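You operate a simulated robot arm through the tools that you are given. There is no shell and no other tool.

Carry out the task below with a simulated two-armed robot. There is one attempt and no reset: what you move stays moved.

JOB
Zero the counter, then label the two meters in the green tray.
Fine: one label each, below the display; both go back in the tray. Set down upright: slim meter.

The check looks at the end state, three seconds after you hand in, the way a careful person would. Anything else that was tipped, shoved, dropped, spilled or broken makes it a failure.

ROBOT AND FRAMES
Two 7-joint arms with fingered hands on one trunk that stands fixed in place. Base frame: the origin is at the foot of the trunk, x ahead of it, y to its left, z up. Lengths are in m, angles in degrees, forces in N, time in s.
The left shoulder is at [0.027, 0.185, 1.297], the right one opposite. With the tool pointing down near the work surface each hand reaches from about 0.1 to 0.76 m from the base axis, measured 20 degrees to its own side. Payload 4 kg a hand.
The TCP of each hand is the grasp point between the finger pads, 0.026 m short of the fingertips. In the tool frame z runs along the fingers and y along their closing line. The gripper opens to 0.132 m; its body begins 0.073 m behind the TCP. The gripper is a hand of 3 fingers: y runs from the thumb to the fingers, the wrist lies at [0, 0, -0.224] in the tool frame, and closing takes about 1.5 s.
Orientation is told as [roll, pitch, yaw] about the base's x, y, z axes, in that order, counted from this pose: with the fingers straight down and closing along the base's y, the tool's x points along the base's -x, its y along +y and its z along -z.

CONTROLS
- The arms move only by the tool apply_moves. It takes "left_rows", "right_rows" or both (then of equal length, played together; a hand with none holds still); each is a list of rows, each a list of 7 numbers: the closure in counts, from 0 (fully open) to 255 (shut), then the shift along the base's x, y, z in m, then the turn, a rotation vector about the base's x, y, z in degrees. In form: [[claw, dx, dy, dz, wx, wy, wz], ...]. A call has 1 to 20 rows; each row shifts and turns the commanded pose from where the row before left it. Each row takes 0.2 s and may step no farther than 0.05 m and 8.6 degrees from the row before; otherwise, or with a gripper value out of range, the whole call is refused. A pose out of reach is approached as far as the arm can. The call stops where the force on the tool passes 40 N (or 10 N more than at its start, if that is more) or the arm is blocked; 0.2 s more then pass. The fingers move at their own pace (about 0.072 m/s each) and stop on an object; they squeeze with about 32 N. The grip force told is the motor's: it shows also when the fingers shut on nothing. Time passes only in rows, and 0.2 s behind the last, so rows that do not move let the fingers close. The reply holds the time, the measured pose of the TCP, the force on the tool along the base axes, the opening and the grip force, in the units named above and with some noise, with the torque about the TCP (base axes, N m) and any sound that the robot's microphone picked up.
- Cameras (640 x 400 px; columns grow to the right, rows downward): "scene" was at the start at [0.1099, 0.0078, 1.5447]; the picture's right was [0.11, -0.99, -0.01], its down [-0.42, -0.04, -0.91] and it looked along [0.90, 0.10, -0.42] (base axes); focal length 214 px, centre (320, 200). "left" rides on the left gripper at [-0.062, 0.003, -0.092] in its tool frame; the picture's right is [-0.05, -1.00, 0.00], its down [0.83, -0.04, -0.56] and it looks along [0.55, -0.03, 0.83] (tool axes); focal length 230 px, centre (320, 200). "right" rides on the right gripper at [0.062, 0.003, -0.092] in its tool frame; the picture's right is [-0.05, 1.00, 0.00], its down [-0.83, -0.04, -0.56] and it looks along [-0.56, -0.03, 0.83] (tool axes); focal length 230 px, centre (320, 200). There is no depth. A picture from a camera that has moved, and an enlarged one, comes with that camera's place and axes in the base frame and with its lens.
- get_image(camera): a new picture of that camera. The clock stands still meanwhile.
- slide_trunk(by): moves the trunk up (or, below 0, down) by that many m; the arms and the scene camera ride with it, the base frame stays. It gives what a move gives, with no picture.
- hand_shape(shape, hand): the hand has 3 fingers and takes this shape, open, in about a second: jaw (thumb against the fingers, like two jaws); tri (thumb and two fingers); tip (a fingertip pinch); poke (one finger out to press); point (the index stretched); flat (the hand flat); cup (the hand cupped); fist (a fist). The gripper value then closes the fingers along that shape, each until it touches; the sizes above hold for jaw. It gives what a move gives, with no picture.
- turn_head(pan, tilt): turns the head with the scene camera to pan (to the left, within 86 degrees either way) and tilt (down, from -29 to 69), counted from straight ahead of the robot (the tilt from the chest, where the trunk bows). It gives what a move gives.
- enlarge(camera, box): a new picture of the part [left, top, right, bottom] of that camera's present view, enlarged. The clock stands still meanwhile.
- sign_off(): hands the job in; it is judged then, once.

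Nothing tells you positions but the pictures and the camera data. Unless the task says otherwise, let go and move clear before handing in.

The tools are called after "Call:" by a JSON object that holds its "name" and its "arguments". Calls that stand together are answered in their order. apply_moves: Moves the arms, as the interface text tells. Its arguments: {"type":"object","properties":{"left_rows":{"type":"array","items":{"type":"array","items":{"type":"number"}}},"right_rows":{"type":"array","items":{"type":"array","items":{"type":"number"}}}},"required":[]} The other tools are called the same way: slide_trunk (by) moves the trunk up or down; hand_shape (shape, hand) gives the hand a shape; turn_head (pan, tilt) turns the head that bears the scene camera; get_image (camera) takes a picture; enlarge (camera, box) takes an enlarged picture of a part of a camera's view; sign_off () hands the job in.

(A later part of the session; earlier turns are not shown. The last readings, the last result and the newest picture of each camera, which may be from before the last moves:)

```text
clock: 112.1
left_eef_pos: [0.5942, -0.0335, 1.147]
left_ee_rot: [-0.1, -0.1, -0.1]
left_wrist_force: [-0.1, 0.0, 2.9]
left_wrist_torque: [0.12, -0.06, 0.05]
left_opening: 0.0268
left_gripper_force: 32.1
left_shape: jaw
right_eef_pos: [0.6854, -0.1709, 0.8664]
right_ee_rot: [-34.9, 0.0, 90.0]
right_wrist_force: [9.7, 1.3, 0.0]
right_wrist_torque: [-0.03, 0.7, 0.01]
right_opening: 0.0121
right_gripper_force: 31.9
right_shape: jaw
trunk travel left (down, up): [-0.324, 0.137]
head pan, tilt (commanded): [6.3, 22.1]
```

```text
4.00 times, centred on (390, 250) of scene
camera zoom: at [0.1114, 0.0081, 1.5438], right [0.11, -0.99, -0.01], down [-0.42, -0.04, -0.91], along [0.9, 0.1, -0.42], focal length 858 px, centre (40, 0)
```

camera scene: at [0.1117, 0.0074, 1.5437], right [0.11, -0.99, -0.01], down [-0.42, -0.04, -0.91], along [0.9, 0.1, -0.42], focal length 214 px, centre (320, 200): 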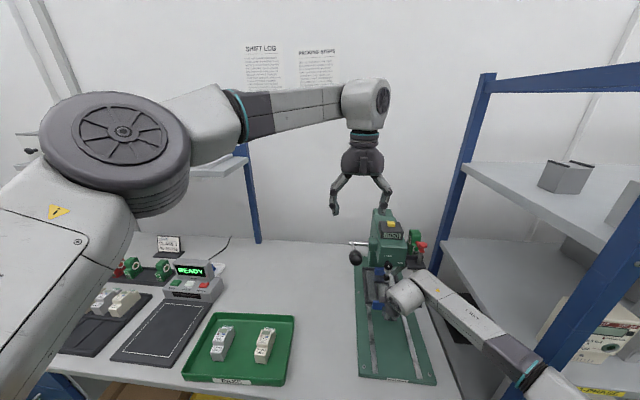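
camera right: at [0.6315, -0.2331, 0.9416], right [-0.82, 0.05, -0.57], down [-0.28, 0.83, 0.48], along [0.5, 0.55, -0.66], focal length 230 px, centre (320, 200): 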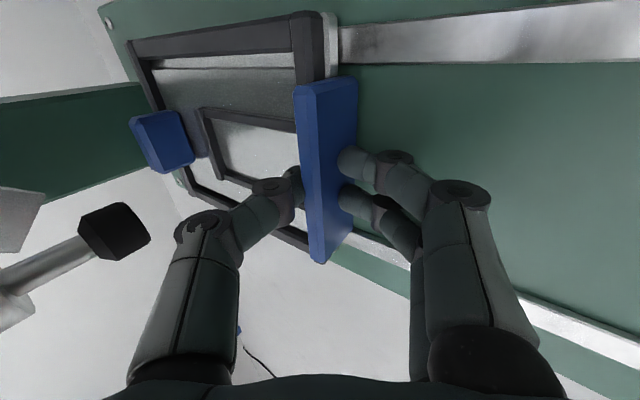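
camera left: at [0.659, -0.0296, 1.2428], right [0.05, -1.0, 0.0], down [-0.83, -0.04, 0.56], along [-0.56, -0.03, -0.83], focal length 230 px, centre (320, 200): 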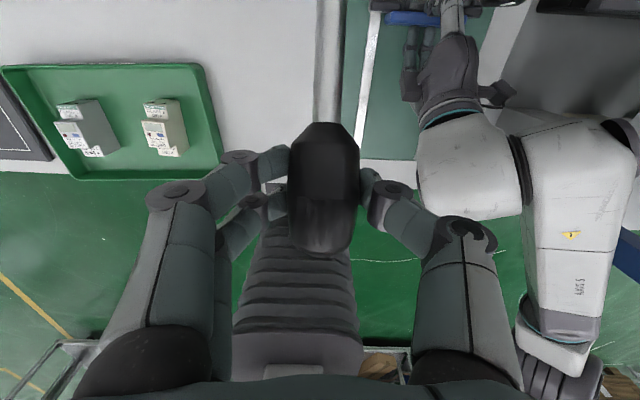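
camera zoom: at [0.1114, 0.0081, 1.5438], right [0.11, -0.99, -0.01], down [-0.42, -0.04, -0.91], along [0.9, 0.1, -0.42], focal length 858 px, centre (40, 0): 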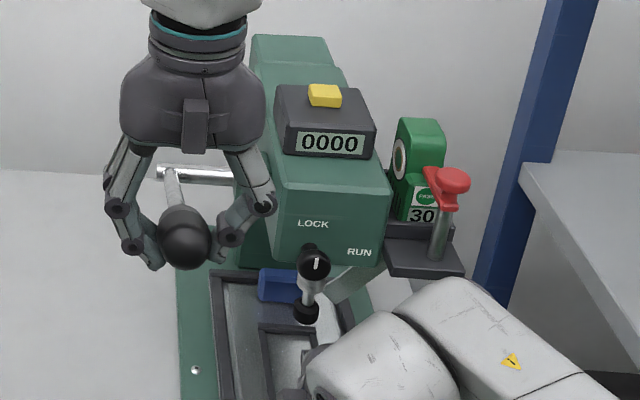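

Call:
{"name": "apply_moves", "arguments": {"left_rows": [[255, -0.0015, 0, -0.0035, 0, 0, 0], [255, -0.0015, 0, -0.0035, 0, 0, 0]]}}

Call:
{"name": "enlarge", "arguments": {"camera": "scene", "box": [340, 200, 440, 300]}}

```text
clock: 112.7
left_eef_pos: [0.5921, -0.0336, 1.139]
left_ee_rot: [-0.2, 0.0, 0.0]
left_wrist_force: [0.8, 1.3, 7.9]
left_wrist_torque: [0.1, -0.15, 0.08]
left_opening: 0.0266
left_gripper_force: 32.6
left_shape: jaw
right_eef_pos: [0.686, -0.171, 0.8679]
right_ee_rot: [-35.0, 0.0, 90.1]
right_wrist_force: [10.2, 1.0, -2.4]
right_wrist_torque: [-0.06, 0.71, 0.03]
right_opening: 0.0119
right_gripper_force: 31.7
right_shape: jaw
trunk travel left (down, up): [-0.324, 0.137]
head pan, tilt (commanded): [6.3, 22.1]
```

```text
4.00 times, centred on (390, 250) of scene
camera zoom: at [0.1115, 0.0081, 1.5438], right [0.11, -0.99, -0.01], down [-0.42, -0.04, -0.91], along [0.9, 0.1, -0.42], focal length 858 px, centre (40, 0)
```

zoom: 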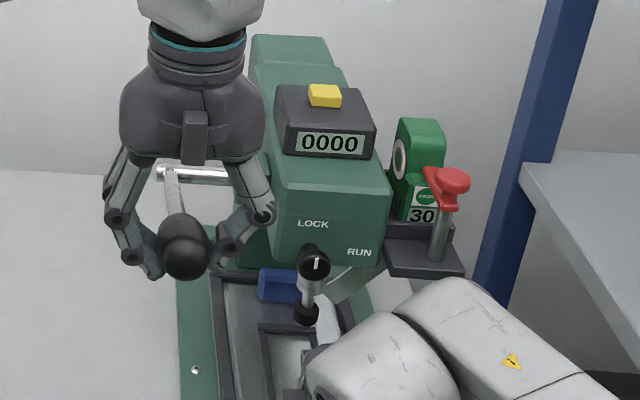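

The lever moves with about 8 N even at LOCK. I'll ease it down a little further while the right hand keeps a light pull, watching whether the carriage lets go.

Call:
{"name": "apply_moves", "arguments": {"left_rows": [[255, -0.003, 0, -0.008, 0, 0, 0], [255, -0.003, 0, -0.008, 0, 0, 0], [255, -0.002, 0, -0.008, 0, 0, 0]]}}

Call:
{"name": "enlarge", "arguments": {"camera": "scene", "box": [340, 200, 440, 300]}}

Call:
{"name": "get_image", "arguments": {"camera": "right"}}

```text
clock: 113.5
left_eef_pos: [0.5839, -0.0325, 1.1152]
left_ee_rot: [0.0, 0.0, 0.0]
left_wrist_force: [-0.1, -0.8, 0.3]
left_wrist_torque: [-0.02, -0.02, -0.01]
left_opening: 0.0132
left_gripper_force: 32.2
left_shape: jaw
right_eef_pos: [0.6853, -0.1711, 0.867]
right_ee_rot: [-34.8, -0.1, 90.0]
right_wrist_force: [7.7, 2.6, 0.2]
right_wrist_torque: [-0.02, 0.73, 0.03]
right_opening: 0.012
right_gripper_force: 31.9
right_shape: jaw
trunk travel left (down, up): [-0.324, 0.137]
head pan, tilt (commanded): [6.3, 22.1]
```

```text
4.00 times, centred on (390, 250) of scene
camera zoom: at [0.1115, 0.0079, 1.5438], right [0.11, -0.99, -0.01], down [-0.42, -0.04, -0.91], along [0.9, 0.1, -0.42], focal length 858 px, centre (40, 0)
```

zoom: 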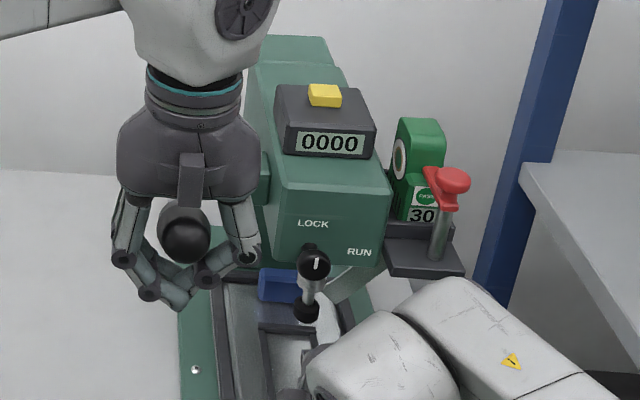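

```text
taken
camera right: at [0.6308, -0.2332, 0.9416], right [-0.82, 0.05, -0.57], down [-0.28, 0.83, 0.48], along [0.5, 0.55, -0.67], focal length 230 px, centre (320, 200)
```

right: 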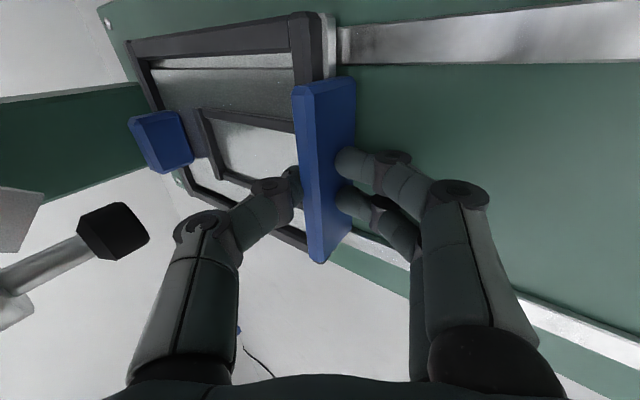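

At LOCK the lever is held (my fingers just slid off it; it sits at rest again). Now I'll open and lift the left hand, and test the carriage pull a bit harder while at LOCK.

Call:
{"name": "apply_moves", "arguments": {"left_rows": [[80, 0, 0, 0, 0, 0, 0], [80, 0, 0, 0, 0, 0, 0], [80, 0, 0, 0, 0, 0, 0], [80, 0.01, 0, 0.03, 0, 0, 0], [80, 0, 0, 0.04, 0, 0, 0], [80, 0, 0, 0.04, 0, 0, 0], [80, 0, 0, 0.04, 0, 0, 0], [80, 0, 0, 0, 0, 0, 0]], "right_rows": [[255, 0, 0, 0, 0, 0, 0], [255, 0, 0, 0, 0, 0, 0], [255, 0, 0, 0, 0, 0, 0], [255, 0, 0, 0, 0, 0, 0], [255, -0.003, 0, 0, 0, 0, 0], [255, -0.003, 0, 0, 0, 0, 0], [255, -0.003, 0, 0, 0, 0, 0], [255, -0.002, 0, 0, 0, 0, 0]]}}

Call:
{"name": "enlarge", "arguments": {"camera": "scene", "box": [340, 200, 440, 330]}}

Call:
{"name": "get_image", "arguments": {"camera": "right"}}

```text
clock: 115.3
left_eef_pos: [0.5996, -0.0318, 1.2637]
left_ee_rot: [0.0, 0.3, -0.1]
left_wrist_force: [0.9, 0.4, -0.7]
left_wrist_torque: [-0.01, 0.02, 0.01]
left_opening: 0.0903
left_gripper_force: 0.1
left_shape: jaw
right_eef_pos: [0.6781, -0.1702, 0.8662]
right_ee_rot: [-35.0, 0.0, 90.1]
right_wrist_force: [37.7, 1.1, -2.0]
right_wrist_torque: [0.03, 0.22, 0.06]
right_opening: 0.0091
right_gripper_force: 32.2
right_shape: jaw
trunk travel left (down, up): [-0.324, 0.137]
head pan, tilt (commanded): [6.3, 22.1]
```

```text
3.08 times, centred on (390, 265) of scene
camera zoom: at [0.1168, 0.0084, 1.5433], right [0.11, -0.99, -0.01], down [-0.42, -0.04, -0.9], along [0.9, 0.1, -0.43], focal length 660 px, centre (105, 0)
```

zoom: 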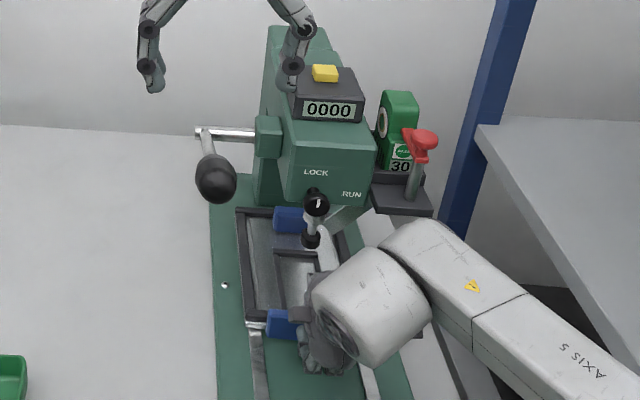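

```text
taken
camera right: at [0.6244, -0.2331, 0.9408], right [-0.82, 0.05, -0.57], down [-0.28, 0.83, 0.48], along [0.5, 0.55, -0.67], focal length 230 px, centre (320, 200)
```

right: 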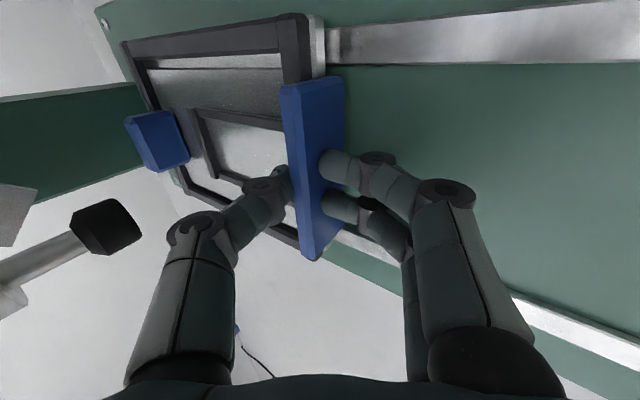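

Even 38 N at LOCK does not move the carriage, and the lever is locked there, so the catch must belong to the lever cycle. I'll let go of the handle, back away, and prepare to turn the knob back to RUN, this time with the trunk upright to keep clear of the shelf post.

Call:
{"name": "apply_moves", "arguments": {"right_rows": [[255, 0.006, 0, 0, 0, 0, 0], [255, 0.005, 0, 0, 0, 0, 0], [135, 0, 0, 0, 0, 0, 0], [135, 0, 0, 0, 0, 0, 0], [135, 0, 0, 0, 0, 0, 0], [135, 0, 0, 0.013, 0, 0, 0], [135, 0, 0, 0.013, 0, 0, 0], [135, -0.03, 0, 0.002, 0, 0, 0], [135, -0.04, 0, 0.005, 0, 0, 0], [135, -0.03, 0, 0.03, 0, 8, 0], [135, -0.03, 0, 0.03, 0, 8, 0], [135, -0.02, 0, 0.035, 0, 8, 0], [135, 0, 0, 0.04, 0, 8, 0], [135, 0, 0, 0.04, 0, 3, 0]]}}

Call:
{"name": "apply_moves", "arguments": {"right_rows": [[150, 0, 0, 0, 0, 0, -8.5], [150, 0, 0, 0, 0, 0, -8.5], [150, 0, 0, 0, 0, 0, -8.5], [150, 0, 0, 0, 0, 0, -8.5], [150, 0, 0, 0, 0, 0, -8.5], [150, 0, 0, 0, 0, 0, -8.5], [150, 0, 0, 0, 0, 0, -8.5], [150, 0, 0, 0, 0, 0, -8.5], [150, 0, 0, 0, 0, 0, -8.5], [150, 0, 0, 0, 0, 0, -8.5], [150, 0, 0, 0, 0, 0, -5]]}}

Call:
{"name": "get_image", "arguments": {"camera": "scene"}}

```text
clock: 118.3
left_eef_pos: [0.5935, -0.0325, 1.266]
left_ee_rot: [0.0, 0.0, -0.2]
left_wrist_force: [0.1, -0.5, -0.1]
left_wrist_torque: [-0.01, 0.0, 0.01]
left_opening: 0.0904
left_gripper_force: 0.0
left_shape: jaw
right_eef_pos: [0.5362, -0.1727, 1.0762]
right_ee_rot: [0.1, 0.0, 90.1]
right_wrist_force: [-1.0, 0.1, 0.5]
right_wrist_torque: [0.01, -0.01, 0.03]
right_opening: 0.0616
right_gripper_force: 0.1
right_shape: jaw
trunk travel left (down, up): [-0.324, 0.137]
head pan, tilt (commanded): [6.3, 22.1]
```

```text
clock: 120.7
left_eef_pos: [0.5928, -0.0321, 1.2666]
left_ee_rot: [0.0, -0.1, -0.1]
left_wrist_force: [0.1, 0.5, 0.7]
left_wrist_torque: [-0.01, -0.03, 0.03]
left_opening: 0.0903
left_gripper_force: 0.1
left_shape: jaw
right_eef_pos: [0.5359, -0.1703, 1.0755]
right_ee_rot: [0.1, -0.1, -0.1]
right_wrist_force: [-0.5, 0.2, -0.6]
right_wrist_torque: [0.0, 0.03, -0.01]
right_opening: 0.0545
right_gripper_force: 0.1
right_shape: jaw
trunk travel left (down, up): [-0.324, 0.137]
head pan, tilt (commanded): [6.3, 22.1]
```

```text
taken
camera scene: at [0.1102, 0.0077, 1.5439], right [0.11, -0.99, -0.01], down [-0.42, -0.04, -0.91], along [0.9, 0.1, -0.42], focal length 214 px, centre (320, 200)
```

scene: 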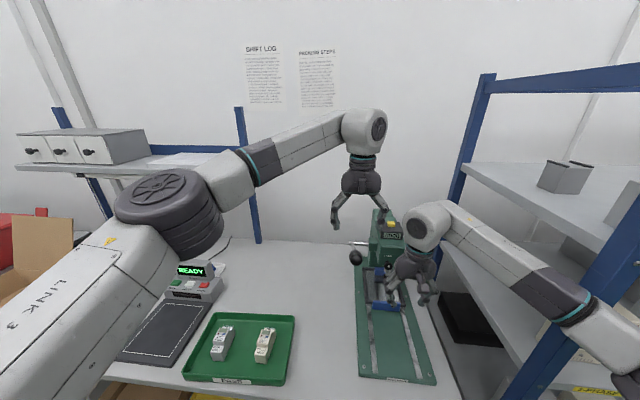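

Call:
{"name": "apply_moves", "arguments": {"right_rows": [[150, 0.005, 0, 0, 0, -8, 0], [150, 0.005, 0, 0, 0, -8, 0], [150, 0.005, 0, 0, 0, -8, 0], [150, 0.005, 0, 0, 0, -8, 0], [150, 0.005, 0, 0, 0, -8, 0]]}}

Call:
{"name": "apply_moves", "arguments": {"right_rows": [[150, 0.005, 0, 0, 0, -5, 0]]}}

Call:
{"name": "apply_moves", "arguments": {"right_rows": [[150, 0.005, 0, 0, 0, -5, 0]]}}

Call:
{"name": "get_image", "arguments": {"camera": "right"}}

```text
clock: 121.9
left_eef_pos: [0.593, -0.0333, 1.2663]
left_ee_rot: [0.0, -0.1, -0.1]
left_wrist_force: [0.4, 0.3, 0.3]
left_wrist_torque: [0.01, 0.02, 0.0]
left_opening: 0.0902
left_gripper_force: 0.0
left_shape: jaw
right_eef_pos: [0.5595, -0.1707, 1.0762]
right_ee_rot: [0.0, -40.1, 0.0]
right_wrist_force: [-0.9, 0.6, -0.1]
right_wrist_torque: [-0.01, 0.01, 0.02]
right_opening: 0.0549
right_gripper_force: 0.0
right_shape: jaw
trunk travel left (down, up): [-0.324, 0.137]
head pan, tilt (commanded): [6.3, 22.1]
```

```text
clock: 122.3
left_eef_pos: [0.5934, -0.034, 1.2654]
left_ee_rot: [0.0, 0.0, -0.1]
left_wrist_force: [0.7, -0.7, -0.2]
left_wrist_torque: [0.0, -0.02, 0.0]
left_opening: 0.0903
left_gripper_force: 0.0
left_shape: jaw
right_eef_pos: [0.5654, -0.1713, 1.0761]
right_ee_rot: [0.2, -45.1, -0.1]
right_wrist_force: [0.0, -0.6, -0.6]
right_wrist_torque: [-0.01, 0.02, 0.01]
right_opening: 0.0549
right_gripper_force: 0.1
right_shape: jaw
trunk travel left (down, up): [-0.324, 0.137]
head pan, tilt (commanded): [6.3, 22.1]
```

```text
clock: 122.7
left_eef_pos: [0.5927, -0.0316, 1.2657]
left_ee_rot: [0.0, 0.0, -0.1]
left_wrist_force: [-0.6, 0.1, 0.2]
left_wrist_torque: [0.02, -0.02, -0.01]
left_opening: 0.0904
left_gripper_force: 0.1
left_shape: jaw
right_eef_pos: [0.57, -0.1712, 1.0753]
right_ee_rot: [0.1, -50.0, 0.0]
right_wrist_force: [0.8, -0.6, 0.3]
right_wrist_torque: [-0.03, -0.04, 0.0]
right_opening: 0.0548
right_gripper_force: 0.1
right_shape: jaw
trunk travel left (down, up): [-0.324, 0.137]
head pan, tilt (commanded): [6.3, 22.1]
```

```text
taken
camera right: at [0.4605, -0.169, 1.0882], right [0.03, 1.0, 0.04], down [0.11, -0.04, 0.99], along [0.99, -0.03, -0.11], focal length 230 px, centre (320, 200)
```

right: 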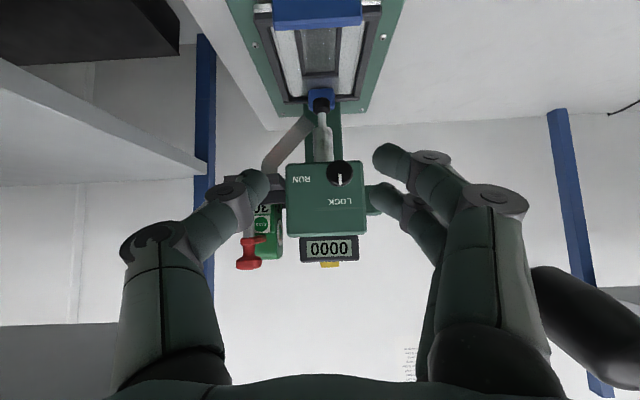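

At 50° tilt the knob is in view and reachable with the trunk upright. I'll approach it, rolled a bit, and turn it in two 45° bites so the elbow stays well away from the post.

Call:
{"name": "apply_moves", "arguments": {"right_rows": [[150, 0.02, 0.004, -0.004, 0, 0, 0], [150, 0.02, 0.004, -0.004, 0, 0, 0], [150, 0.02, 0.004, -0.004, -8, 0, 0], [150, 0.01, 0.004, -0.004, -8, 0, 0], [150, 0.01, 0, -0.004, -6, 0, 0]]}}

Call:
{"name": "get_image", "arguments": {"camera": "right"}}

Call:
{"name": "enlarge", "arguments": {"camera": "scene", "box": [340, 200, 460, 310]}}

```text
clock: 123.9
left_eef_pos: [0.5941, -0.0313, 1.2648]
left_ee_rot: [0.0, 0.1, -0.1]
left_wrist_force: [-0.4, 1.4, 0.7]
left_wrist_torque: [0.01, 0.03, -0.01]
left_opening: 0.0903
left_gripper_force: 0.0
left_shape: jaw
right_eef_pos: [0.6505, -0.1555, 1.0559]
right_ee_rot: [-32.2, -45.2, 24.1]
right_wrist_force: [-0.3, -0.3, 0.5]
right_wrist_torque: [-0.01, -0.01, -0.02]
right_opening: 0.0548
right_gripper_force: 0.1
right_shape: jaw
trunk travel left (down, up): [-0.324, 0.137]
head pan, tilt (commanded): [6.3, 22.1]
```

```text
taken
camera right: at [0.5409, -0.1485, 1.0665], right [0.03, 0.94, -0.34], down [0.11, 0.33, 0.94], along [0.99, -0.07, -0.09], focal length 230 px, centre (320, 200)
```

right: 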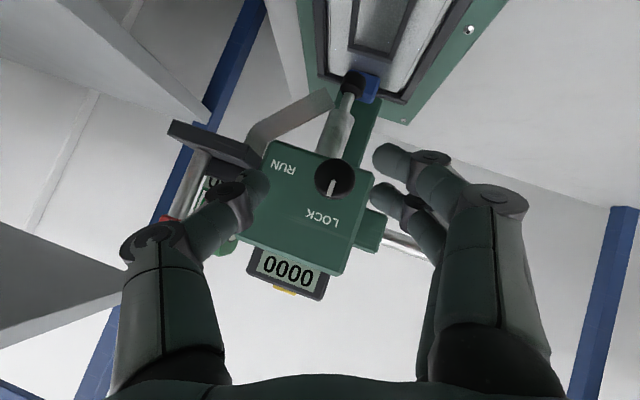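

```text
3.64 times, centred on (400, 255) of scene
camera zoom: at [0.1106, 0.008, 1.5438], right [0.11, -0.99, -0.01], down [-0.42, -0.04, -0.91], along [0.9, 0.1, -0.42], focal length 780 px, centre (29, 0)
```

zoom: 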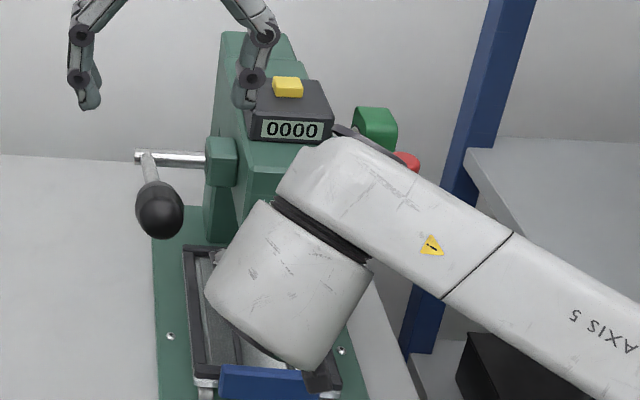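

Call:
{"name": "apply_moves", "arguments": {"right_rows": [[150, 0.012, 0.001, -0.005, 0, 0, 0], [150, 0.012, 0.001, -0.005, 0, 0, 0], [150, 0.008, 0.001, -0.003, 0, 0, 0]]}}

Call:
{"name": "get_image", "arguments": {"camera": "right"}}

```text
clock: 124.7
left_eef_pos: [0.5935, -0.0312, 1.266]
left_ee_rot: [0.0, -0.1, -0.1]
left_wrist_force: [0.1, 0.3, -0.1]
left_wrist_torque: [-0.02, -0.02, -0.02]
left_opening: 0.0903
left_gripper_force: 0.0
left_shape: jaw
right_eef_pos: [0.6828, -0.152, 1.0424]
right_ee_rot: [-32.0, -45.3, 24.1]
right_wrist_force: [0.4, -0.1, -0.2]
right_wrist_torque: [0.0, -0.03, 0.01]
right_opening: 0.0549
right_gripper_force: 0.0
right_shape: jaw
trunk travel left (down, up): [-0.324, 0.137]
head pan, tilt (commanded): [6.3, 22.1]
```

```text
taken
camera right: at [0.5725, -0.1455, 1.0533], right [0.03, 0.94, -0.34], down [0.11, 0.33, 0.94], along [0.99, -0.07, -0.09], focal length 230 px, centre (320, 200)
```

right: 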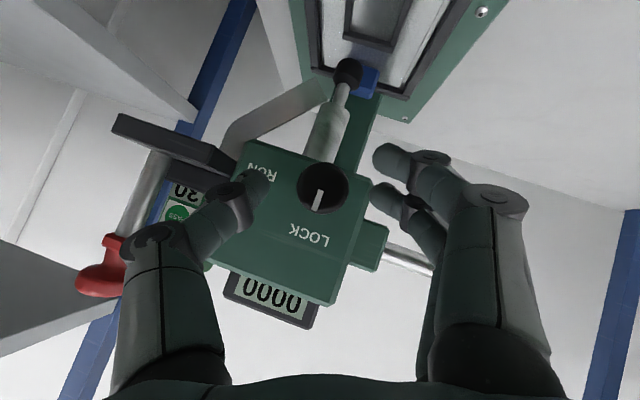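

Call:
{"name": "apply_moves", "arguments": {"right_rows": [[200, 0, 0, 0, 0, 0, 0], [255, 0, 0, 0, 0, 0, 0], [255, 0, 0, 0, 0, 0, 0], [255, 0, 0, 0, 0, 0, 0]]}}

Call:
{"name": "get_image", "arguments": {"camera": "right"}}

```text
clock: 125.7
left_eef_pos: [0.5942, -0.0322, 1.266]
left_ee_rot: [0.1, 0.0, -0.1]
left_wrist_force: [0.8, -0.3, -0.3]
left_wrist_torque: [0.02, -0.04, -0.03]
left_opening: 0.0906
left_gripper_force: 0.1
left_shape: jaw
right_eef_pos: [0.682, -0.1521, 1.0418]
right_ee_rot: [-32.1, -45.2, 24.0]
right_wrist_force: [2.4, -2.4, -2.6]
right_wrist_torque: [0.01, -0.03, -0.14]
right_opening: 0.0151
right_gripper_force: 31.9
right_shape: jaw
trunk travel left (down, up): [-0.324, 0.137]
head pan, tilt (commanded): [6.3, 22.1]
```

```text
taken
camera right: at [0.5729, -0.1462, 1.0528], right [0.03, 0.94, -0.34], down [0.11, 0.33, 0.94], along [0.99, -0.07, -0.09], focal length 230 px, centre (320, 200)
```

right: 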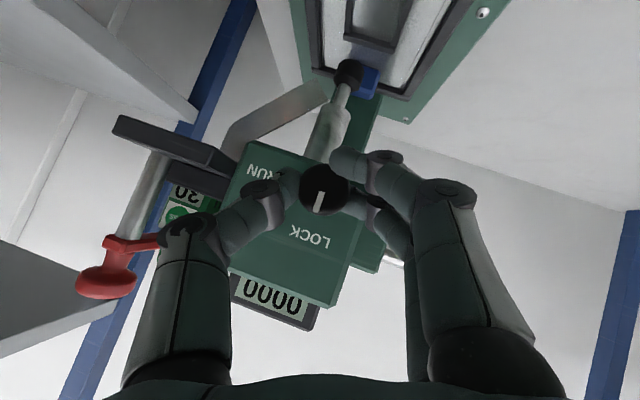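

Call:
{"name": "apply_moves", "arguments": {"right_rows": [[255, 0, -0.001, 0, 8, 0, 0], [255, 0, -0.001, 0, 8, 0, 0], [255, 0, -0.001, 0, 8, 0, 0]]}}

Call:
{"name": "get_image", "arguments": {"camera": "right"}}

```text
clock: 126.5
left_eef_pos: [0.594, -0.0332, 1.2643]
left_ee_rot: [0.0, -0.1, 0.1]
left_wrist_force: [0.3, 0.4, -0.6]
left_wrist_torque: [0.02, -0.02, 0.01]
left_opening: 0.0904
left_gripper_force: 0.1
left_shape: jaw
right_eef_pos: [0.6825, -0.1565, 1.0423]
right_ee_rot: [3.4, -49.7, -2.5]
right_wrist_force: [2.0, -1.5, -3.5]
right_wrist_torque: [0.01, 0.07, -0.19]
right_opening: 0.0151
right_gripper_force: 32.0
right_shape: jaw
trunk travel left (down, up): [-0.324, 0.137]
head pan, tilt (commanded): [6.3, 22.1]
```

```text
taken
camera right: at [0.573, -0.1539, 1.0547], right [0.03, 1.0, 0.08], down [0.11, -0.08, 0.99], along [0.99, -0.02, -0.11], focal length 230 px, centre (320, 200)
```

right: 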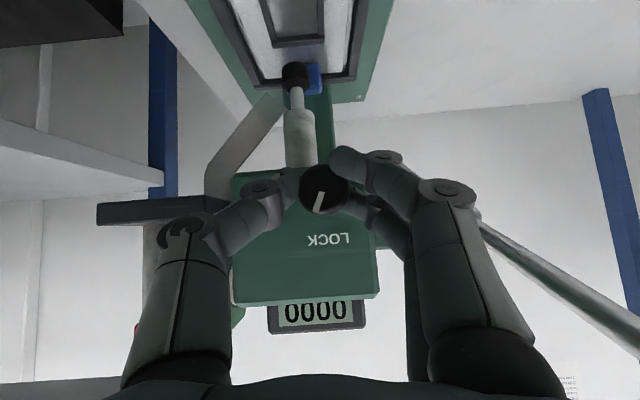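

Call:
{"name": "apply_moves", "arguments": {"right_rows": [[255, 0, -0.001, 0, 8, 0, 0], [255, 0, -0.001, 0, 8, 0, 0], [255, 0, -0.001, 0, 8, 0, 0]]}}

Call:
{"name": "get_image", "arguments": {"camera": "right"}}

Call:
{"name": "enlarge", "arguments": {"camera": "scene", "box": [440, 160, 640, 380]}}

```text
clock: 127.3
left_eef_pos: [0.5953, -0.0317, 1.2653]
left_ee_rot: [0.0, 0.1, -0.1]
left_wrist_force: [-0.1, 1.2, -0.4]
left_wrist_torque: [0.02, 0.01, 0.02]
left_opening: 0.0904
left_gripper_force: 0.0
left_shape: jaw
right_eef_pos: [0.6823, -0.158, 1.0404]
right_ee_rot: [37.2, -43.4, -27.6]
right_wrist_force: [0.2, 1.0, -10.3]
right_wrist_torque: [-0.07, 0.23, -0.18]
right_opening: 0.0149
right_gripper_force: 32.2
right_shape: jaw
trunk travel left (down, up): [-0.324, 0.137]
head pan, tilt (commanded): [6.3, 22.1]
```

```text
taken
camera right: at [0.5731, -0.1616, 1.0537], right [0.03, 0.88, 0.48], down [0.11, -0.48, 0.87], along [0.99, 0.02, -0.12], focal length 230 px, centre (320, 200)
```

right: 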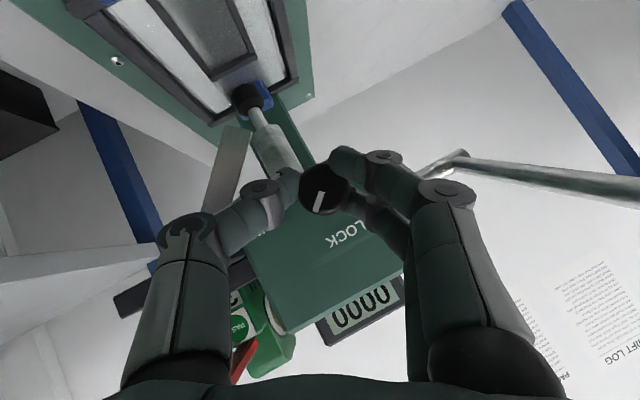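

```text
1.82 times, centred on (540, 270) of scene
camera zoom: at [0.1117, 0.0074, 1.5436], right [0.11, -0.99, -0.01], down [-0.42, -0.04, -0.91], along [0.9, 0.1, -0.42], focal length 390 px, centre (-80, 73)
```

zoom: 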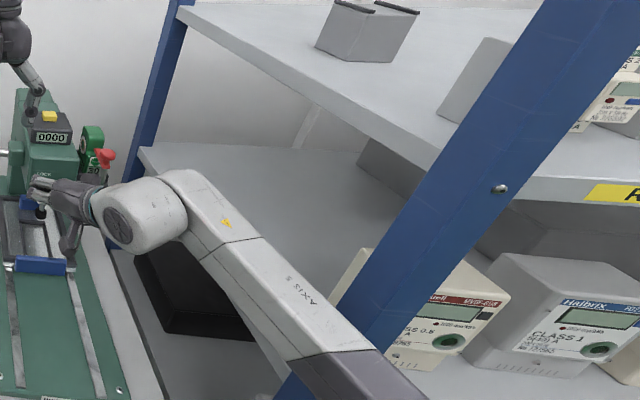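

Half the turn is done. I'll open, roll back around the knob, and re-grip for the second bite.

Call:
{"name": "apply_moves", "arguments": {"right_rows": [[140, 0, 0, 0, 0, 0, 0], [140, 0, 0, 0, 0, 0, 0], [140, 0, 0.001, 0.0005, -8, 0, 0], [140, 0, 0.001, 0.0005, -8, 0, 0], [140, 0, 0.001, 0.0005, -8, 0, 0], [140, 0, 0.001, 0.0005, -8, 0, 0], [140, 0, 0.001, 0, -8, 0, 0], [140, 0, 0.001, 0, -8, 0, 0]]}}

Call:
{"name": "get_image", "arguments": {"camera": "right"}}

```text
clock: 129.1
left_eef_pos: [0.5932, -0.0318, 1.2662]
left_ee_rot: [-0.1, 0.0, -0.2]
left_wrist_force: [0.4, -0.1, 0.0]
left_wrist_torque: [-0.02, 0.04, 0.0]
left_opening: 0.0901
left_gripper_force: 0.0
left_shape: jaw
right_eef_pos: [0.6825, -0.1522, 1.045]
right_ee_rot: [-32.4, -45.2, 24.0]
right_wrist_force: [-0.1, 0.5, -0.7]
right_wrist_torque: [0.0, -0.02, 0.05]
right_opening: 0.0593
right_gripper_force: 0.1
right_shape: jaw
trunk travel left (down, up): [-0.324, 0.137]
head pan, tilt (commanded): [6.3, 22.1]
```

```text
taken
camera right: at [0.5728, -0.145, 1.0552], right [0.03, 0.94, -0.34], down [0.11, 0.33, 0.94], along [0.99, -0.07, -0.09], focal length 230 px, centre (320, 200)
```

right: 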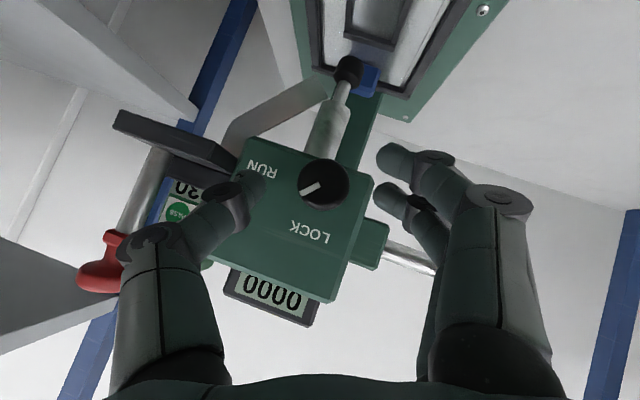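

Call:
{"name": "apply_moves", "arguments": {"right_rows": [[200, 0, 0, -0.003, 0, 0, 0], [255, 0, 0, 0, 0, 0, 0], [255, 0, 0, 0, 0, 0, 0], [255, 0, 0, 0, 0, 0, 0], [255, 0, -0.001, 0, 8, 0, 0], [255, 0, -0.001, 0, 8, 0, 0], [255, 0, -0.001, 0, 8, 0, 0], [255, 0, -0.001, 0, 8, 0, 0], [255, 0, -0.001, 0, 8, 0, 0], [255, 0, -0.001, 0, 4, 0, 0]]}}

Call:
{"name": "get_image", "arguments": {"camera": "right"}}

```text
clock: 131.3
left_eef_pos: [0.5951, -0.032, 1.2651]
left_ee_rot: [-0.1, 0.1, -0.1]
left_wrist_force: [-0.8, -0.2, 0.5]
left_wrist_torque: [-0.03, 0.01, 0.01]
left_opening: 0.0901
left_gripper_force: 0.0
left_shape: jaw
right_eef_pos: [0.6812, -0.1575, 1.0406]
right_ee_rot: [32.2, -45.0, -24.0]
right_wrist_force: [2.3, 0.9, -8.1]
right_wrist_torque: [-0.02, 0.14, -0.17]
right_opening: 0.0142
right_gripper_force: 32.1
right_shape: jaw
trunk travel left (down, up): [-0.324, 0.137]
head pan, tilt (commanded): [6.3, 22.1]
```

```text
taken
camera right: at [0.5732, -0.1599, 1.0531], right [0.03, 0.91, 0.41], down [0.11, -0.41, 0.9], along [0.99, 0.02, -0.12], focal length 230 px, centre (320, 200)
```

right: 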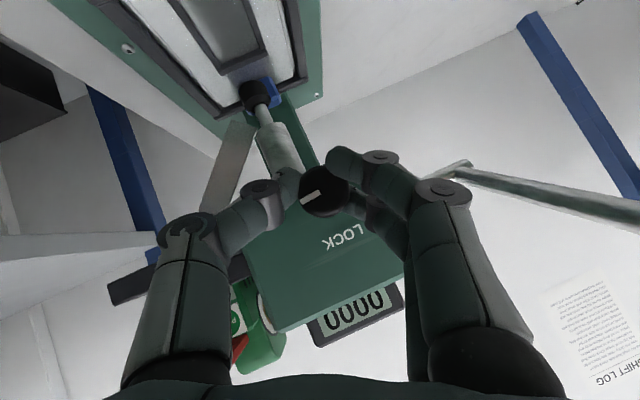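

Call:
{"name": "apply_moves", "arguments": {"right_rows": [[140, 0, 0, 0, 0, 0, 0], [140, 0, 0, 0, 0, 0, 0], [140, 0, 0.001, 0, -8, 0, 0], [140, -0.01, 0.001, 0.005, -8, 0, 0], [140, -0.02, 0.001, 0.01, -6, 0, 0], [140, -0.03, 0, 0.015, 0, 0, 0], [140, -0.03, 0, 0.02, 0, 0, 0]]}}

Call:
{"name": "get_image", "arguments": {"camera": "right"}}

Call:
{"name": "enlarge", "arguments": {"camera": "right", "box": [260, 120, 400, 260]}}

```text
clock: 132.9
left_eef_pos: [0.5922, -0.0319, 1.2666]
left_ee_rot: [0.1, -0.1, -0.1]
left_wrist_force: [-0.1, -0.1, -0.7]
left_wrist_torque: [-0.03, 0.0, 0.04]
left_opening: 0.0905
left_gripper_force: 0.1
left_shape: jaw
right_eef_pos: [0.5916, -0.1553, 1.0931]
right_ee_rot: [0.0, -50.0, 0.0]
right_wrist_force: [-0.1, 0.2, -0.5]
right_wrist_torque: [-0.01, -0.02, 0.0]
right_opening: 0.0594
right_gripper_force: 0.2
right_shape: jaw
trunk travel left (down, up): [-0.324, 0.137]
head pan, tilt (commanded): [6.3, 22.1]
```

```text
taken
camera right: at [0.4819, -0.1532, 1.1053], right [0.03, 1.0, 0.04], down [0.11, -0.04, 0.99], along [0.99, -0.03, -0.11], focal length 230 px, centre (320, 200)
```

right: 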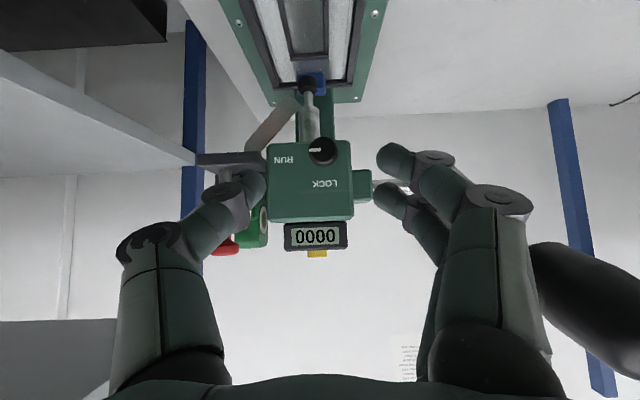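

```text
2.86 times, centred on (330, 190) of right
camera zoom: at [0.4819, -0.1532, 1.1053], right [0.03, 1.0, 0.04], down [0.11, -0.04, 0.99], along [0.99, -0.03, -0.11], focal length 657 px, centre (291, 229)
```

zoom: 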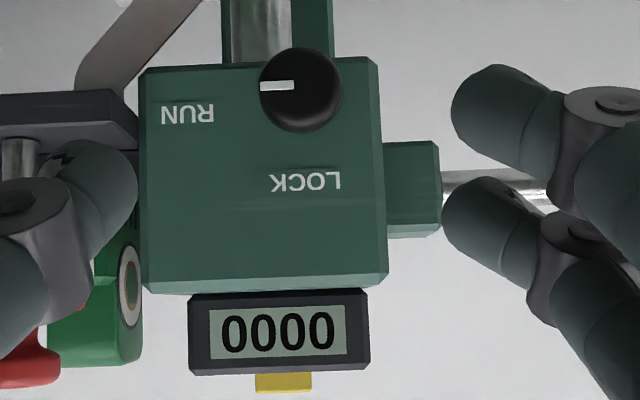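

The knob is exactly back at RUN. Now I'll set the right hand into the handle grip again so it can hold a light pull while the left hand works the lever gradually.

Call:
{"name": "apply_moves", "arguments": {"right_rows": [[135, -0.012, -0.002, -0.003, 0, 8, 0], [135, -0.012, -0.002, -0.003, 0, 8, 0], [135, -0.012, -0.002, -0.003, 0, 8, 0], [135, -0.012, -0.002, -0.003, 0, 8, 0], [135, -0.01, -0.002, 0, 0, 8, 0], [135, 0, -0.002, 0, 0, 8, 0], [135, 0, -0.002, 0, 0, 2, 0], [135, 0, 0, 0, 0, 0, 8.5], [135, 0, 0, 0, 0, 0, 8.5], [135, 0, 0, 0, 0, 0, 8.5], [135, 0, 0, 0, 0, 0, 8.5], [135, 0, 0, 0, 0, 0, 8.5], [135, 0, 0, 0, 0, 0, 8.5], [135, 0, 0, 0, 0, 0, 8.5], [135, 0, 0, 0, 0, 0, 8.5], [135, 0, 0, 0, 0, 0, 8.5], [135, 0, 0, 0, 0, 0, 8.5], [135, 0, 0, 0, 0, 0, 5]]}}

Call:
{"name": "apply_moves", "arguments": {"right_rows": [[135, 0.01, 0, -0.03, 0, -8, 0], [135, 0.01, 0, -0.03, 0, -8, 0], [135, 0.01, 0, -0.03, 0, -8, 0], [135, 0.01, 0, -0.03, 0, -8, 0], [135, 0.02, 0, -0.03, 0, -3, 0], [135, 0.02, 0, -0.02, 0, 0, 0], [135, 0.01, 0, -0.005, 0, 0, 0]]}}

Call:
{"name": "get_image", "arguments": {"camera": "right"}}

```text
clock: 136.7
left_eef_pos: [0.5936, -0.0316, 1.2653]
left_ee_rot: [0.0, 0.0, -0.1]
left_wrist_force: [-0.2, -0.4, -1.1]
left_wrist_torque: [-0.02, -0.02, -0.04]
left_opening: 0.0902
left_gripper_force: 0.1
left_shape: jaw
right_eef_pos: [0.5343, -0.1686, 1.0801]
right_ee_rot: [0.0, 0.0, 90.1]
right_wrist_force: [0.5, -0.4, 0.4]
right_wrist_torque: [-0.04, 0.03, 0.04]
right_opening: 0.0615
right_gripper_force: 0.1
right_shape: jaw
trunk travel left (down, up): [-0.324, 0.137]
head pan, tilt (commanded): [6.3, 22.1]
```

```text
clock: 138.3
left_eef_pos: [0.5931, -0.0323, 1.2661]
left_ee_rot: [0.0, 0.0, -0.2]
left_wrist_force: [-0.4, 0.7, -0.4]
left_wrist_torque: [0.02, -0.01, -0.01]
left_opening: 0.0904
left_gripper_force: 0.1
left_shape: jaw
right_eef_pos: [0.6236, -0.1695, 0.9046]
right_ee_rot: [-35.0, 0.0, 90.0]
right_wrist_force: [-0.2, 0.4, 0.3]
right_wrist_torque: [0.02, -0.03, -0.03]
right_opening: 0.0615
right_gripper_force: 0.0
right_shape: jaw
trunk travel left (down, up): [-0.324, 0.137]
head pan, tilt (commanded): [6.3, 22.1]
```

```text
taken
camera right: at [0.5696, -0.2318, 0.9786], right [-0.82, 0.05, -0.57], down [-0.28, 0.83, 0.48], along [0.5, 0.55, -0.66], focal length 230 px, centre (320, 200)
```

right: 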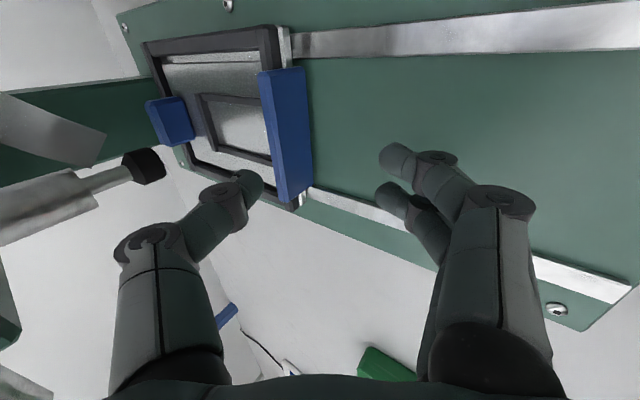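

Call:
{"name": "apply_moves", "arguments": {"right_rows": [[135, 0.02, 0, -0.006, 0, 0, 0], [135, 0.02, 0, -0.005, 0, 0, 0], [135, 0.02, 0, -0.002, 0, 0, 0], [135, 0.003, 0, 0, 0, 0, 0], [135, 0, 0, -0.01, 0, 0, 0], [135, 0.002, 0, -0.009, 0, 0, 0], [135, 0.002, 0, -0.006, 0, 0, 0], [200, 0, 0, 0, 0, 0, 0], [255, 0, 0, 0, 0, 0, 0], [255, 0, 0, 0, 0, 0, 0], [255, 0, 0, 0, 0, 0, 0], [255, 0, 0, 0, 0, 0, 0], [255, -0.004, 0, 0, 0, 0, 0], [255, -0.004, 0, 0, 0, 0, 0]]}}

Call:
{"name": "get_image", "arguments": {"camera": "right"}}

```text
clock: 141.3
left_eef_pos: [0.5987, -0.0315, 1.2645]
left_ee_rot: [-0.1, 0.2, -0.1]
left_wrist_force: [-0.3, -0.7, 0.4]
left_wrist_torque: [0.04, -0.02, -0.01]
left_opening: 0.0902
left_gripper_force: 0.1
left_shape: jaw
right_eef_pos: [0.6863, -0.1691, 0.8658]
right_ee_rot: [-35.0, 0.0, 90.0]
right_wrist_force: [19.2, 2.2, -4.0]
right_wrist_torque: [-0.01, 0.55, 0.07]
right_opening: 0.0117
right_gripper_force: 31.7
right_shape: jaw
trunk travel left (down, up): [-0.324, 0.137]
head pan, tilt (commanded): [6.3, 22.1]
```

```text
taken
camera right: at [0.6318, -0.2319, 0.94], right [-0.82, 0.05, -0.57], down [-0.28, 0.83, 0.48], along [0.5, 0.55, -0.66], focal length 230 px, centre (320, 200)
```

right: 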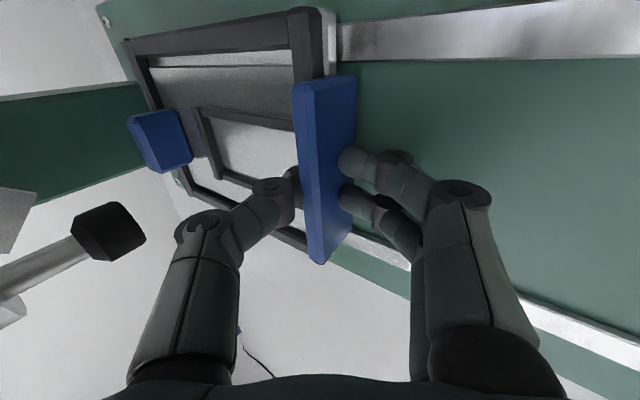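

The right hand holds the carriage with a light 19 N pull. Now with the knob at RUN I'll press the lever down from above with the closed left hand, a few degrees at a time, watching ram, counter and carriage.

Call:
{"name": "apply_moves", "arguments": {"left_rows": [[255, 0, 0, 0, 0, 0, 0], [255, 0, 0, 0, 0, 0, 0], [255, 0, 0, 0, 0, 0, 0], [255, 0, 0, 0, 0, 0, 0], [255, -0.003, -0.001, -0.03, 0, 0, 0], [255, 0, 0, -0.025, 0, 0, 0], [255, 0, 0, -0.008, 0, 0, 0]]}}

Call:
{"name": "get_image", "arguments": {"camera": "left"}}

Call:
{"name": "enlarge", "arguments": {"camera": "scene", "box": [320, 170, 440, 300]}}

```text
clock: 142.9
left_eef_pos: [0.5925, -0.0337, 1.2015]
left_ee_rot: [0.0, 0.0, -0.1]
left_wrist_force: [0.4, -0.1, 0.9]
left_wrist_torque: [-0.03, 0.0, 0.02]
left_opening: 0.0001
left_gripper_force: 32.3
left_shape: jaw
right_eef_pos: [0.686, -0.1695, 0.8643]
right_ee_rot: [-34.8, 0.1, 90.0]
right_wrist_force: [21.9, 1.2, 0.6]
right_wrist_torque: [-0.06, 0.52, 0.04]
right_opening: 0.0118
right_gripper_force: 32.1
right_shape: jaw
trunk travel left (down, up): [-0.324, 0.137]
head pan, tilt (commanded): [6.3, 22.1]
```

```text
taken
camera left: at [0.655, -0.0302, 1.2927], right [0.05, -1.0, 0.0], down [-0.83, -0.04, 0.56], along [-0.56, -0.03, -0.83], focal length 230 px, centre (320, 200)
```

left: 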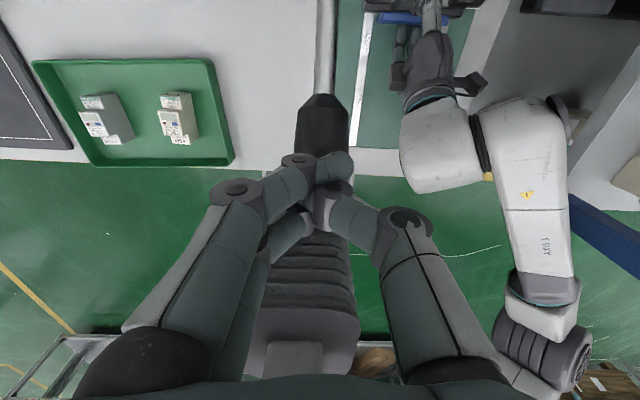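

```text
3.08 times, centred on (380, 235) of scene
camera zoom: at [0.1136, 0.008, 1.5436], right [0.11, -0.99, -0.01], down [-0.42, -0.04, -0.91], along [0.9, 0.1, -0.42], focal length 660 px, centre (135, 92)
```

zoom: 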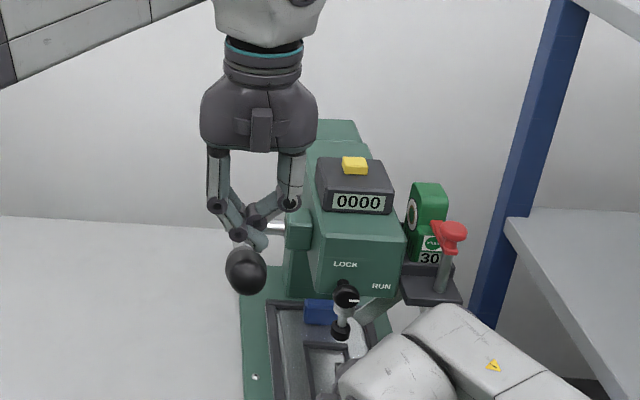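

Call:
{"name": "apply_moves", "arguments": {"left_rows": [[255, 0, 0, -0.008, 0, 0, 0], [255, -0.002, 0, -0.008, 0, 0, 0], [255, -0.003, 0, -0.008, 0, 0, 0], [255, -0.003, 0, -0.008, 0, 0, 0]]}}

Call:
{"name": "get_image", "arguments": {"camera": "left"}}

Call:
{"name": "enlarge", "arguments": {"camera": "scene", "box": [320, 170, 440, 300]}}

Call:
{"name": "get_image", "arguments": {"camera": "right"}}

```text
clock: 143.9
left_eef_pos: [0.5844, -0.0339, 1.1688]
left_ee_rot: [0.0, 0.1, -0.2]
left_wrist_force: [-0.4, -0.8, 1.6]
left_wrist_torque: [-0.01, 0.03, 0.02]
left_opening: 0.0001
left_gripper_force: 32.2
left_shape: jaw
right_eef_pos: [0.6838, -0.1703, 0.8661]
right_ee_rot: [-35.0, 0.1, 89.9]
right_wrist_force: [22.8, 2.0, 0.1]
right_wrist_torque: [-0.03, 0.5, 0.04]
right_opening: 0.0119
right_gripper_force: 32.2
right_shape: jaw
trunk travel left (down, up): [-0.324, 0.137]
head pan, tilt (commanded): [6.3, 22.1]
```

```text
taken
camera left: at [0.6467, -0.0302, 1.2606], right [0.05, -1.0, 0.0], down [-0.83, -0.04, 0.56], along [-0.56, -0.03, -0.83], focal length 230 px, centre (320, 200)
```

left: 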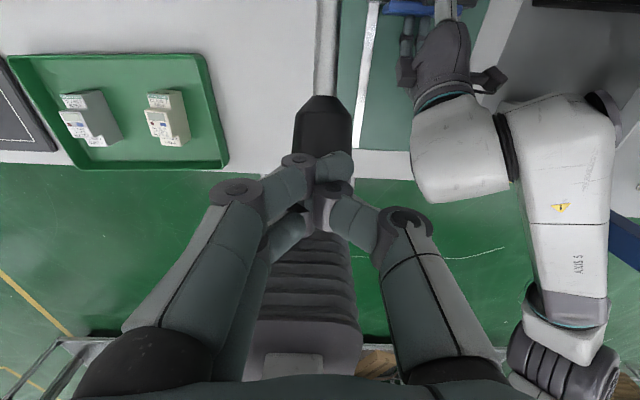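

```text
3.08 times, centred on (380, 235) of scene
camera zoom: at [0.1135, 0.008, 1.5436], right [0.11, -0.99, -0.01], down [-0.42, -0.04, -0.91], along [0.9, 0.1, -0.42], focal length 660 px, centre (135, 92)
```

zoom: 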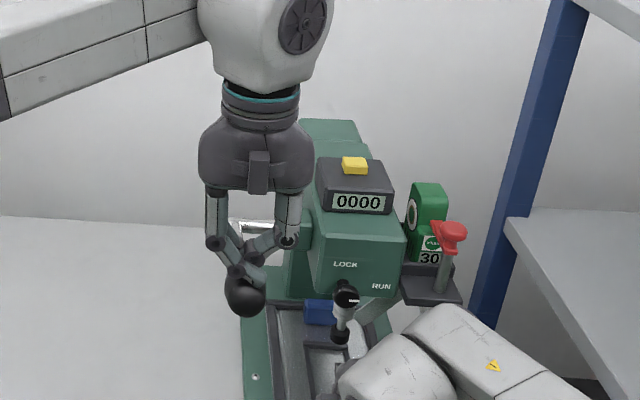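

```text
taken
camera right: at [0.6302, -0.2319, 0.9395], right [-0.82, 0.05, -0.57], down [-0.28, 0.83, 0.48], along [0.5, 0.55, -0.67], focal length 230 px, centre (320, 200)
```

right: 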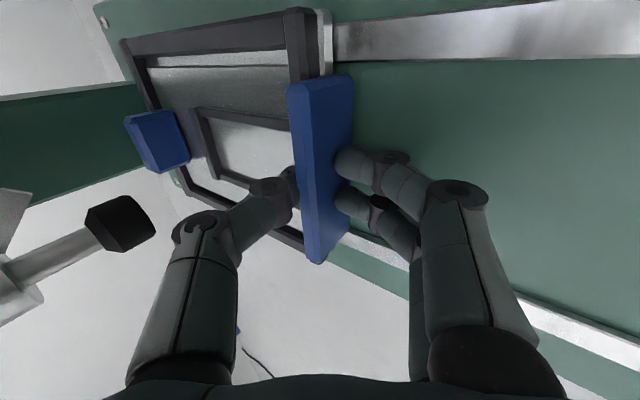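

The lever moves freely at RUN and the ram comes down slightly. I'll let it back up after this small stroke to see whether the spring returns it and whether the carriage lets go.

Call:
{"name": "apply_moves", "arguments": {"left_rows": [[255, 0.004, 0, 0.015, 0, 0, 0], [255, 0.004, 0, 0.015, 0, 0, 0], [255, 0, 0, 0.015, 0, 0, 0], [255, 0, 0, 0, 0, 0, 0]]}}

Call:
{"name": "enlarge", "arguments": {"camera": "scene", "box": [320, 170, 440, 300]}}

```text
clock: 144.9
left_eef_pos: [0.5909, -0.0334, 1.2134]
left_ee_rot: [0.1, 0.1, -0.1]
left_wrist_force: [-0.5, 0.2, -0.5]
left_wrist_torque: [0.0, 0.03, 0.01]
left_opening: 0.0
left_gripper_force: 32.0
left_shape: jaw
right_eef_pos: [0.684, -0.1699, 0.8651]
right_ee_rot: [-34.9, 0.0, 90.0]
right_wrist_force: [21.5, 1.7, 1.2]
right_wrist_torque: [-0.05, 0.46, 0.01]
right_opening: 0.0119
right_gripper_force: 31.7
right_shape: jaw
trunk travel left (down, up): [-0.324, 0.137]
head pan, tilt (commanded): [6.3, 22.1]
```

```text
3.08 times, centred on (380, 235) of scene
camera zoom: at [0.1135, 0.008, 1.5436], right [0.11, -0.99, -0.01], down [-0.42, -0.04, -0.91], along [0.9, 0.1, -0.42], focal length 660 px, centre (135, 92)
```

zoom: 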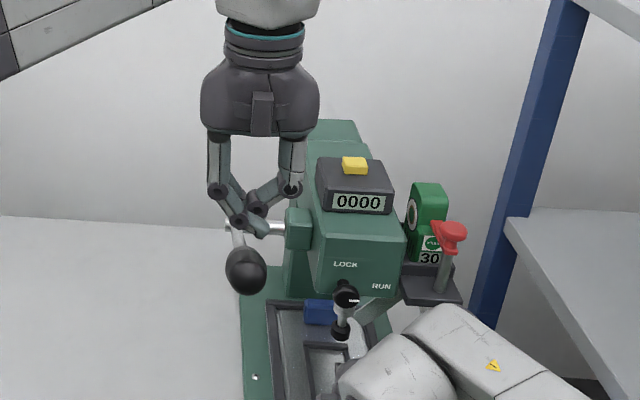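

It springs back but the carriage stays held. I'll go a little deeper, in stages, returning each time.

Call:
{"name": "apply_moves", "arguments": {"left_rows": [[255, 0, 0, -0.015, 0, 0, 0], [255, -0.003, 0, -0.015, 0, 0, 0], [255, -0.004, 0, -0.015, 0, 0, 0], [255, -0.003, 0, -0.012, 0, 0, 0], [255, -0.002, 0, -0.012, 0, 0, 0], [255, -0.001, 0, -0.01, 0, 0, 0]]}}

Call:
{"name": "enlarge", "arguments": {"camera": "scene", "box": [320, 170, 440, 300]}}

Call:
{"name": "get_image", "arguments": {"camera": "right"}}

```text
clock: 146.3
left_eef_pos: [0.5794, -0.0341, 1.1335]
left_ee_rot: [0.0, 0.0, -0.1]
left_wrist_force: [-0.7, 0.0, 1.5]
left_wrist_torque: [-0.02, 0.03, 0.07]
left_opening: 0.0
left_gripper_force: 32.2
left_shape: jaw
right_eef_pos: [0.6851, -0.1689, 0.8657]
right_ee_rot: [-34.9, 0.0, 90.0]
right_wrist_force: [21.7, 1.6, 0.8]
right_wrist_torque: [-0.02, 0.49, 0.03]
right_opening: 0.012
right_gripper_force: 32.2
right_shape: jaw
trunk travel left (down, up): [-0.324, 0.137]
head pan, tilt (commanded): [6.3, 22.1]
```

```text
3.08 times, centred on (380, 235) of scene
camera zoom: at [0.1134, 0.0079, 1.5436], right [0.11, -0.99, -0.01], down [-0.42, -0.04, -0.91], along [0.9, 0.1, -0.42], focal length 660 px, centre (135, 92)
```

zoom: 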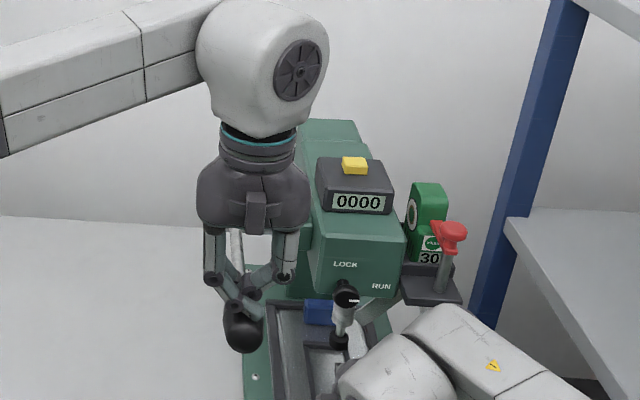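

```text
taken
camera right: at [0.6302, -0.2319, 0.9394], right [-0.82, 0.05, -0.57], down [-0.28, 0.83, 0.48], along [0.5, 0.55, -0.67], focal length 230 px, centre (320, 200)
```

right: 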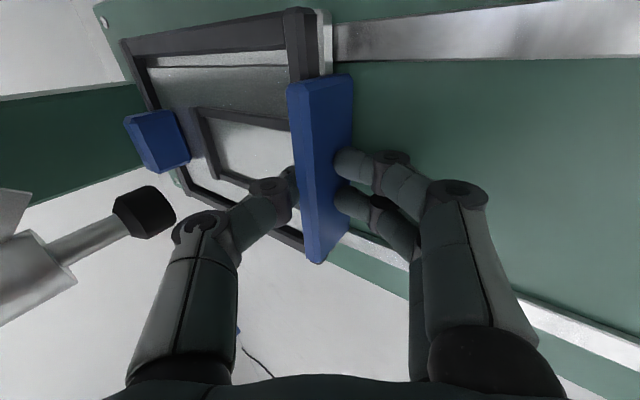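

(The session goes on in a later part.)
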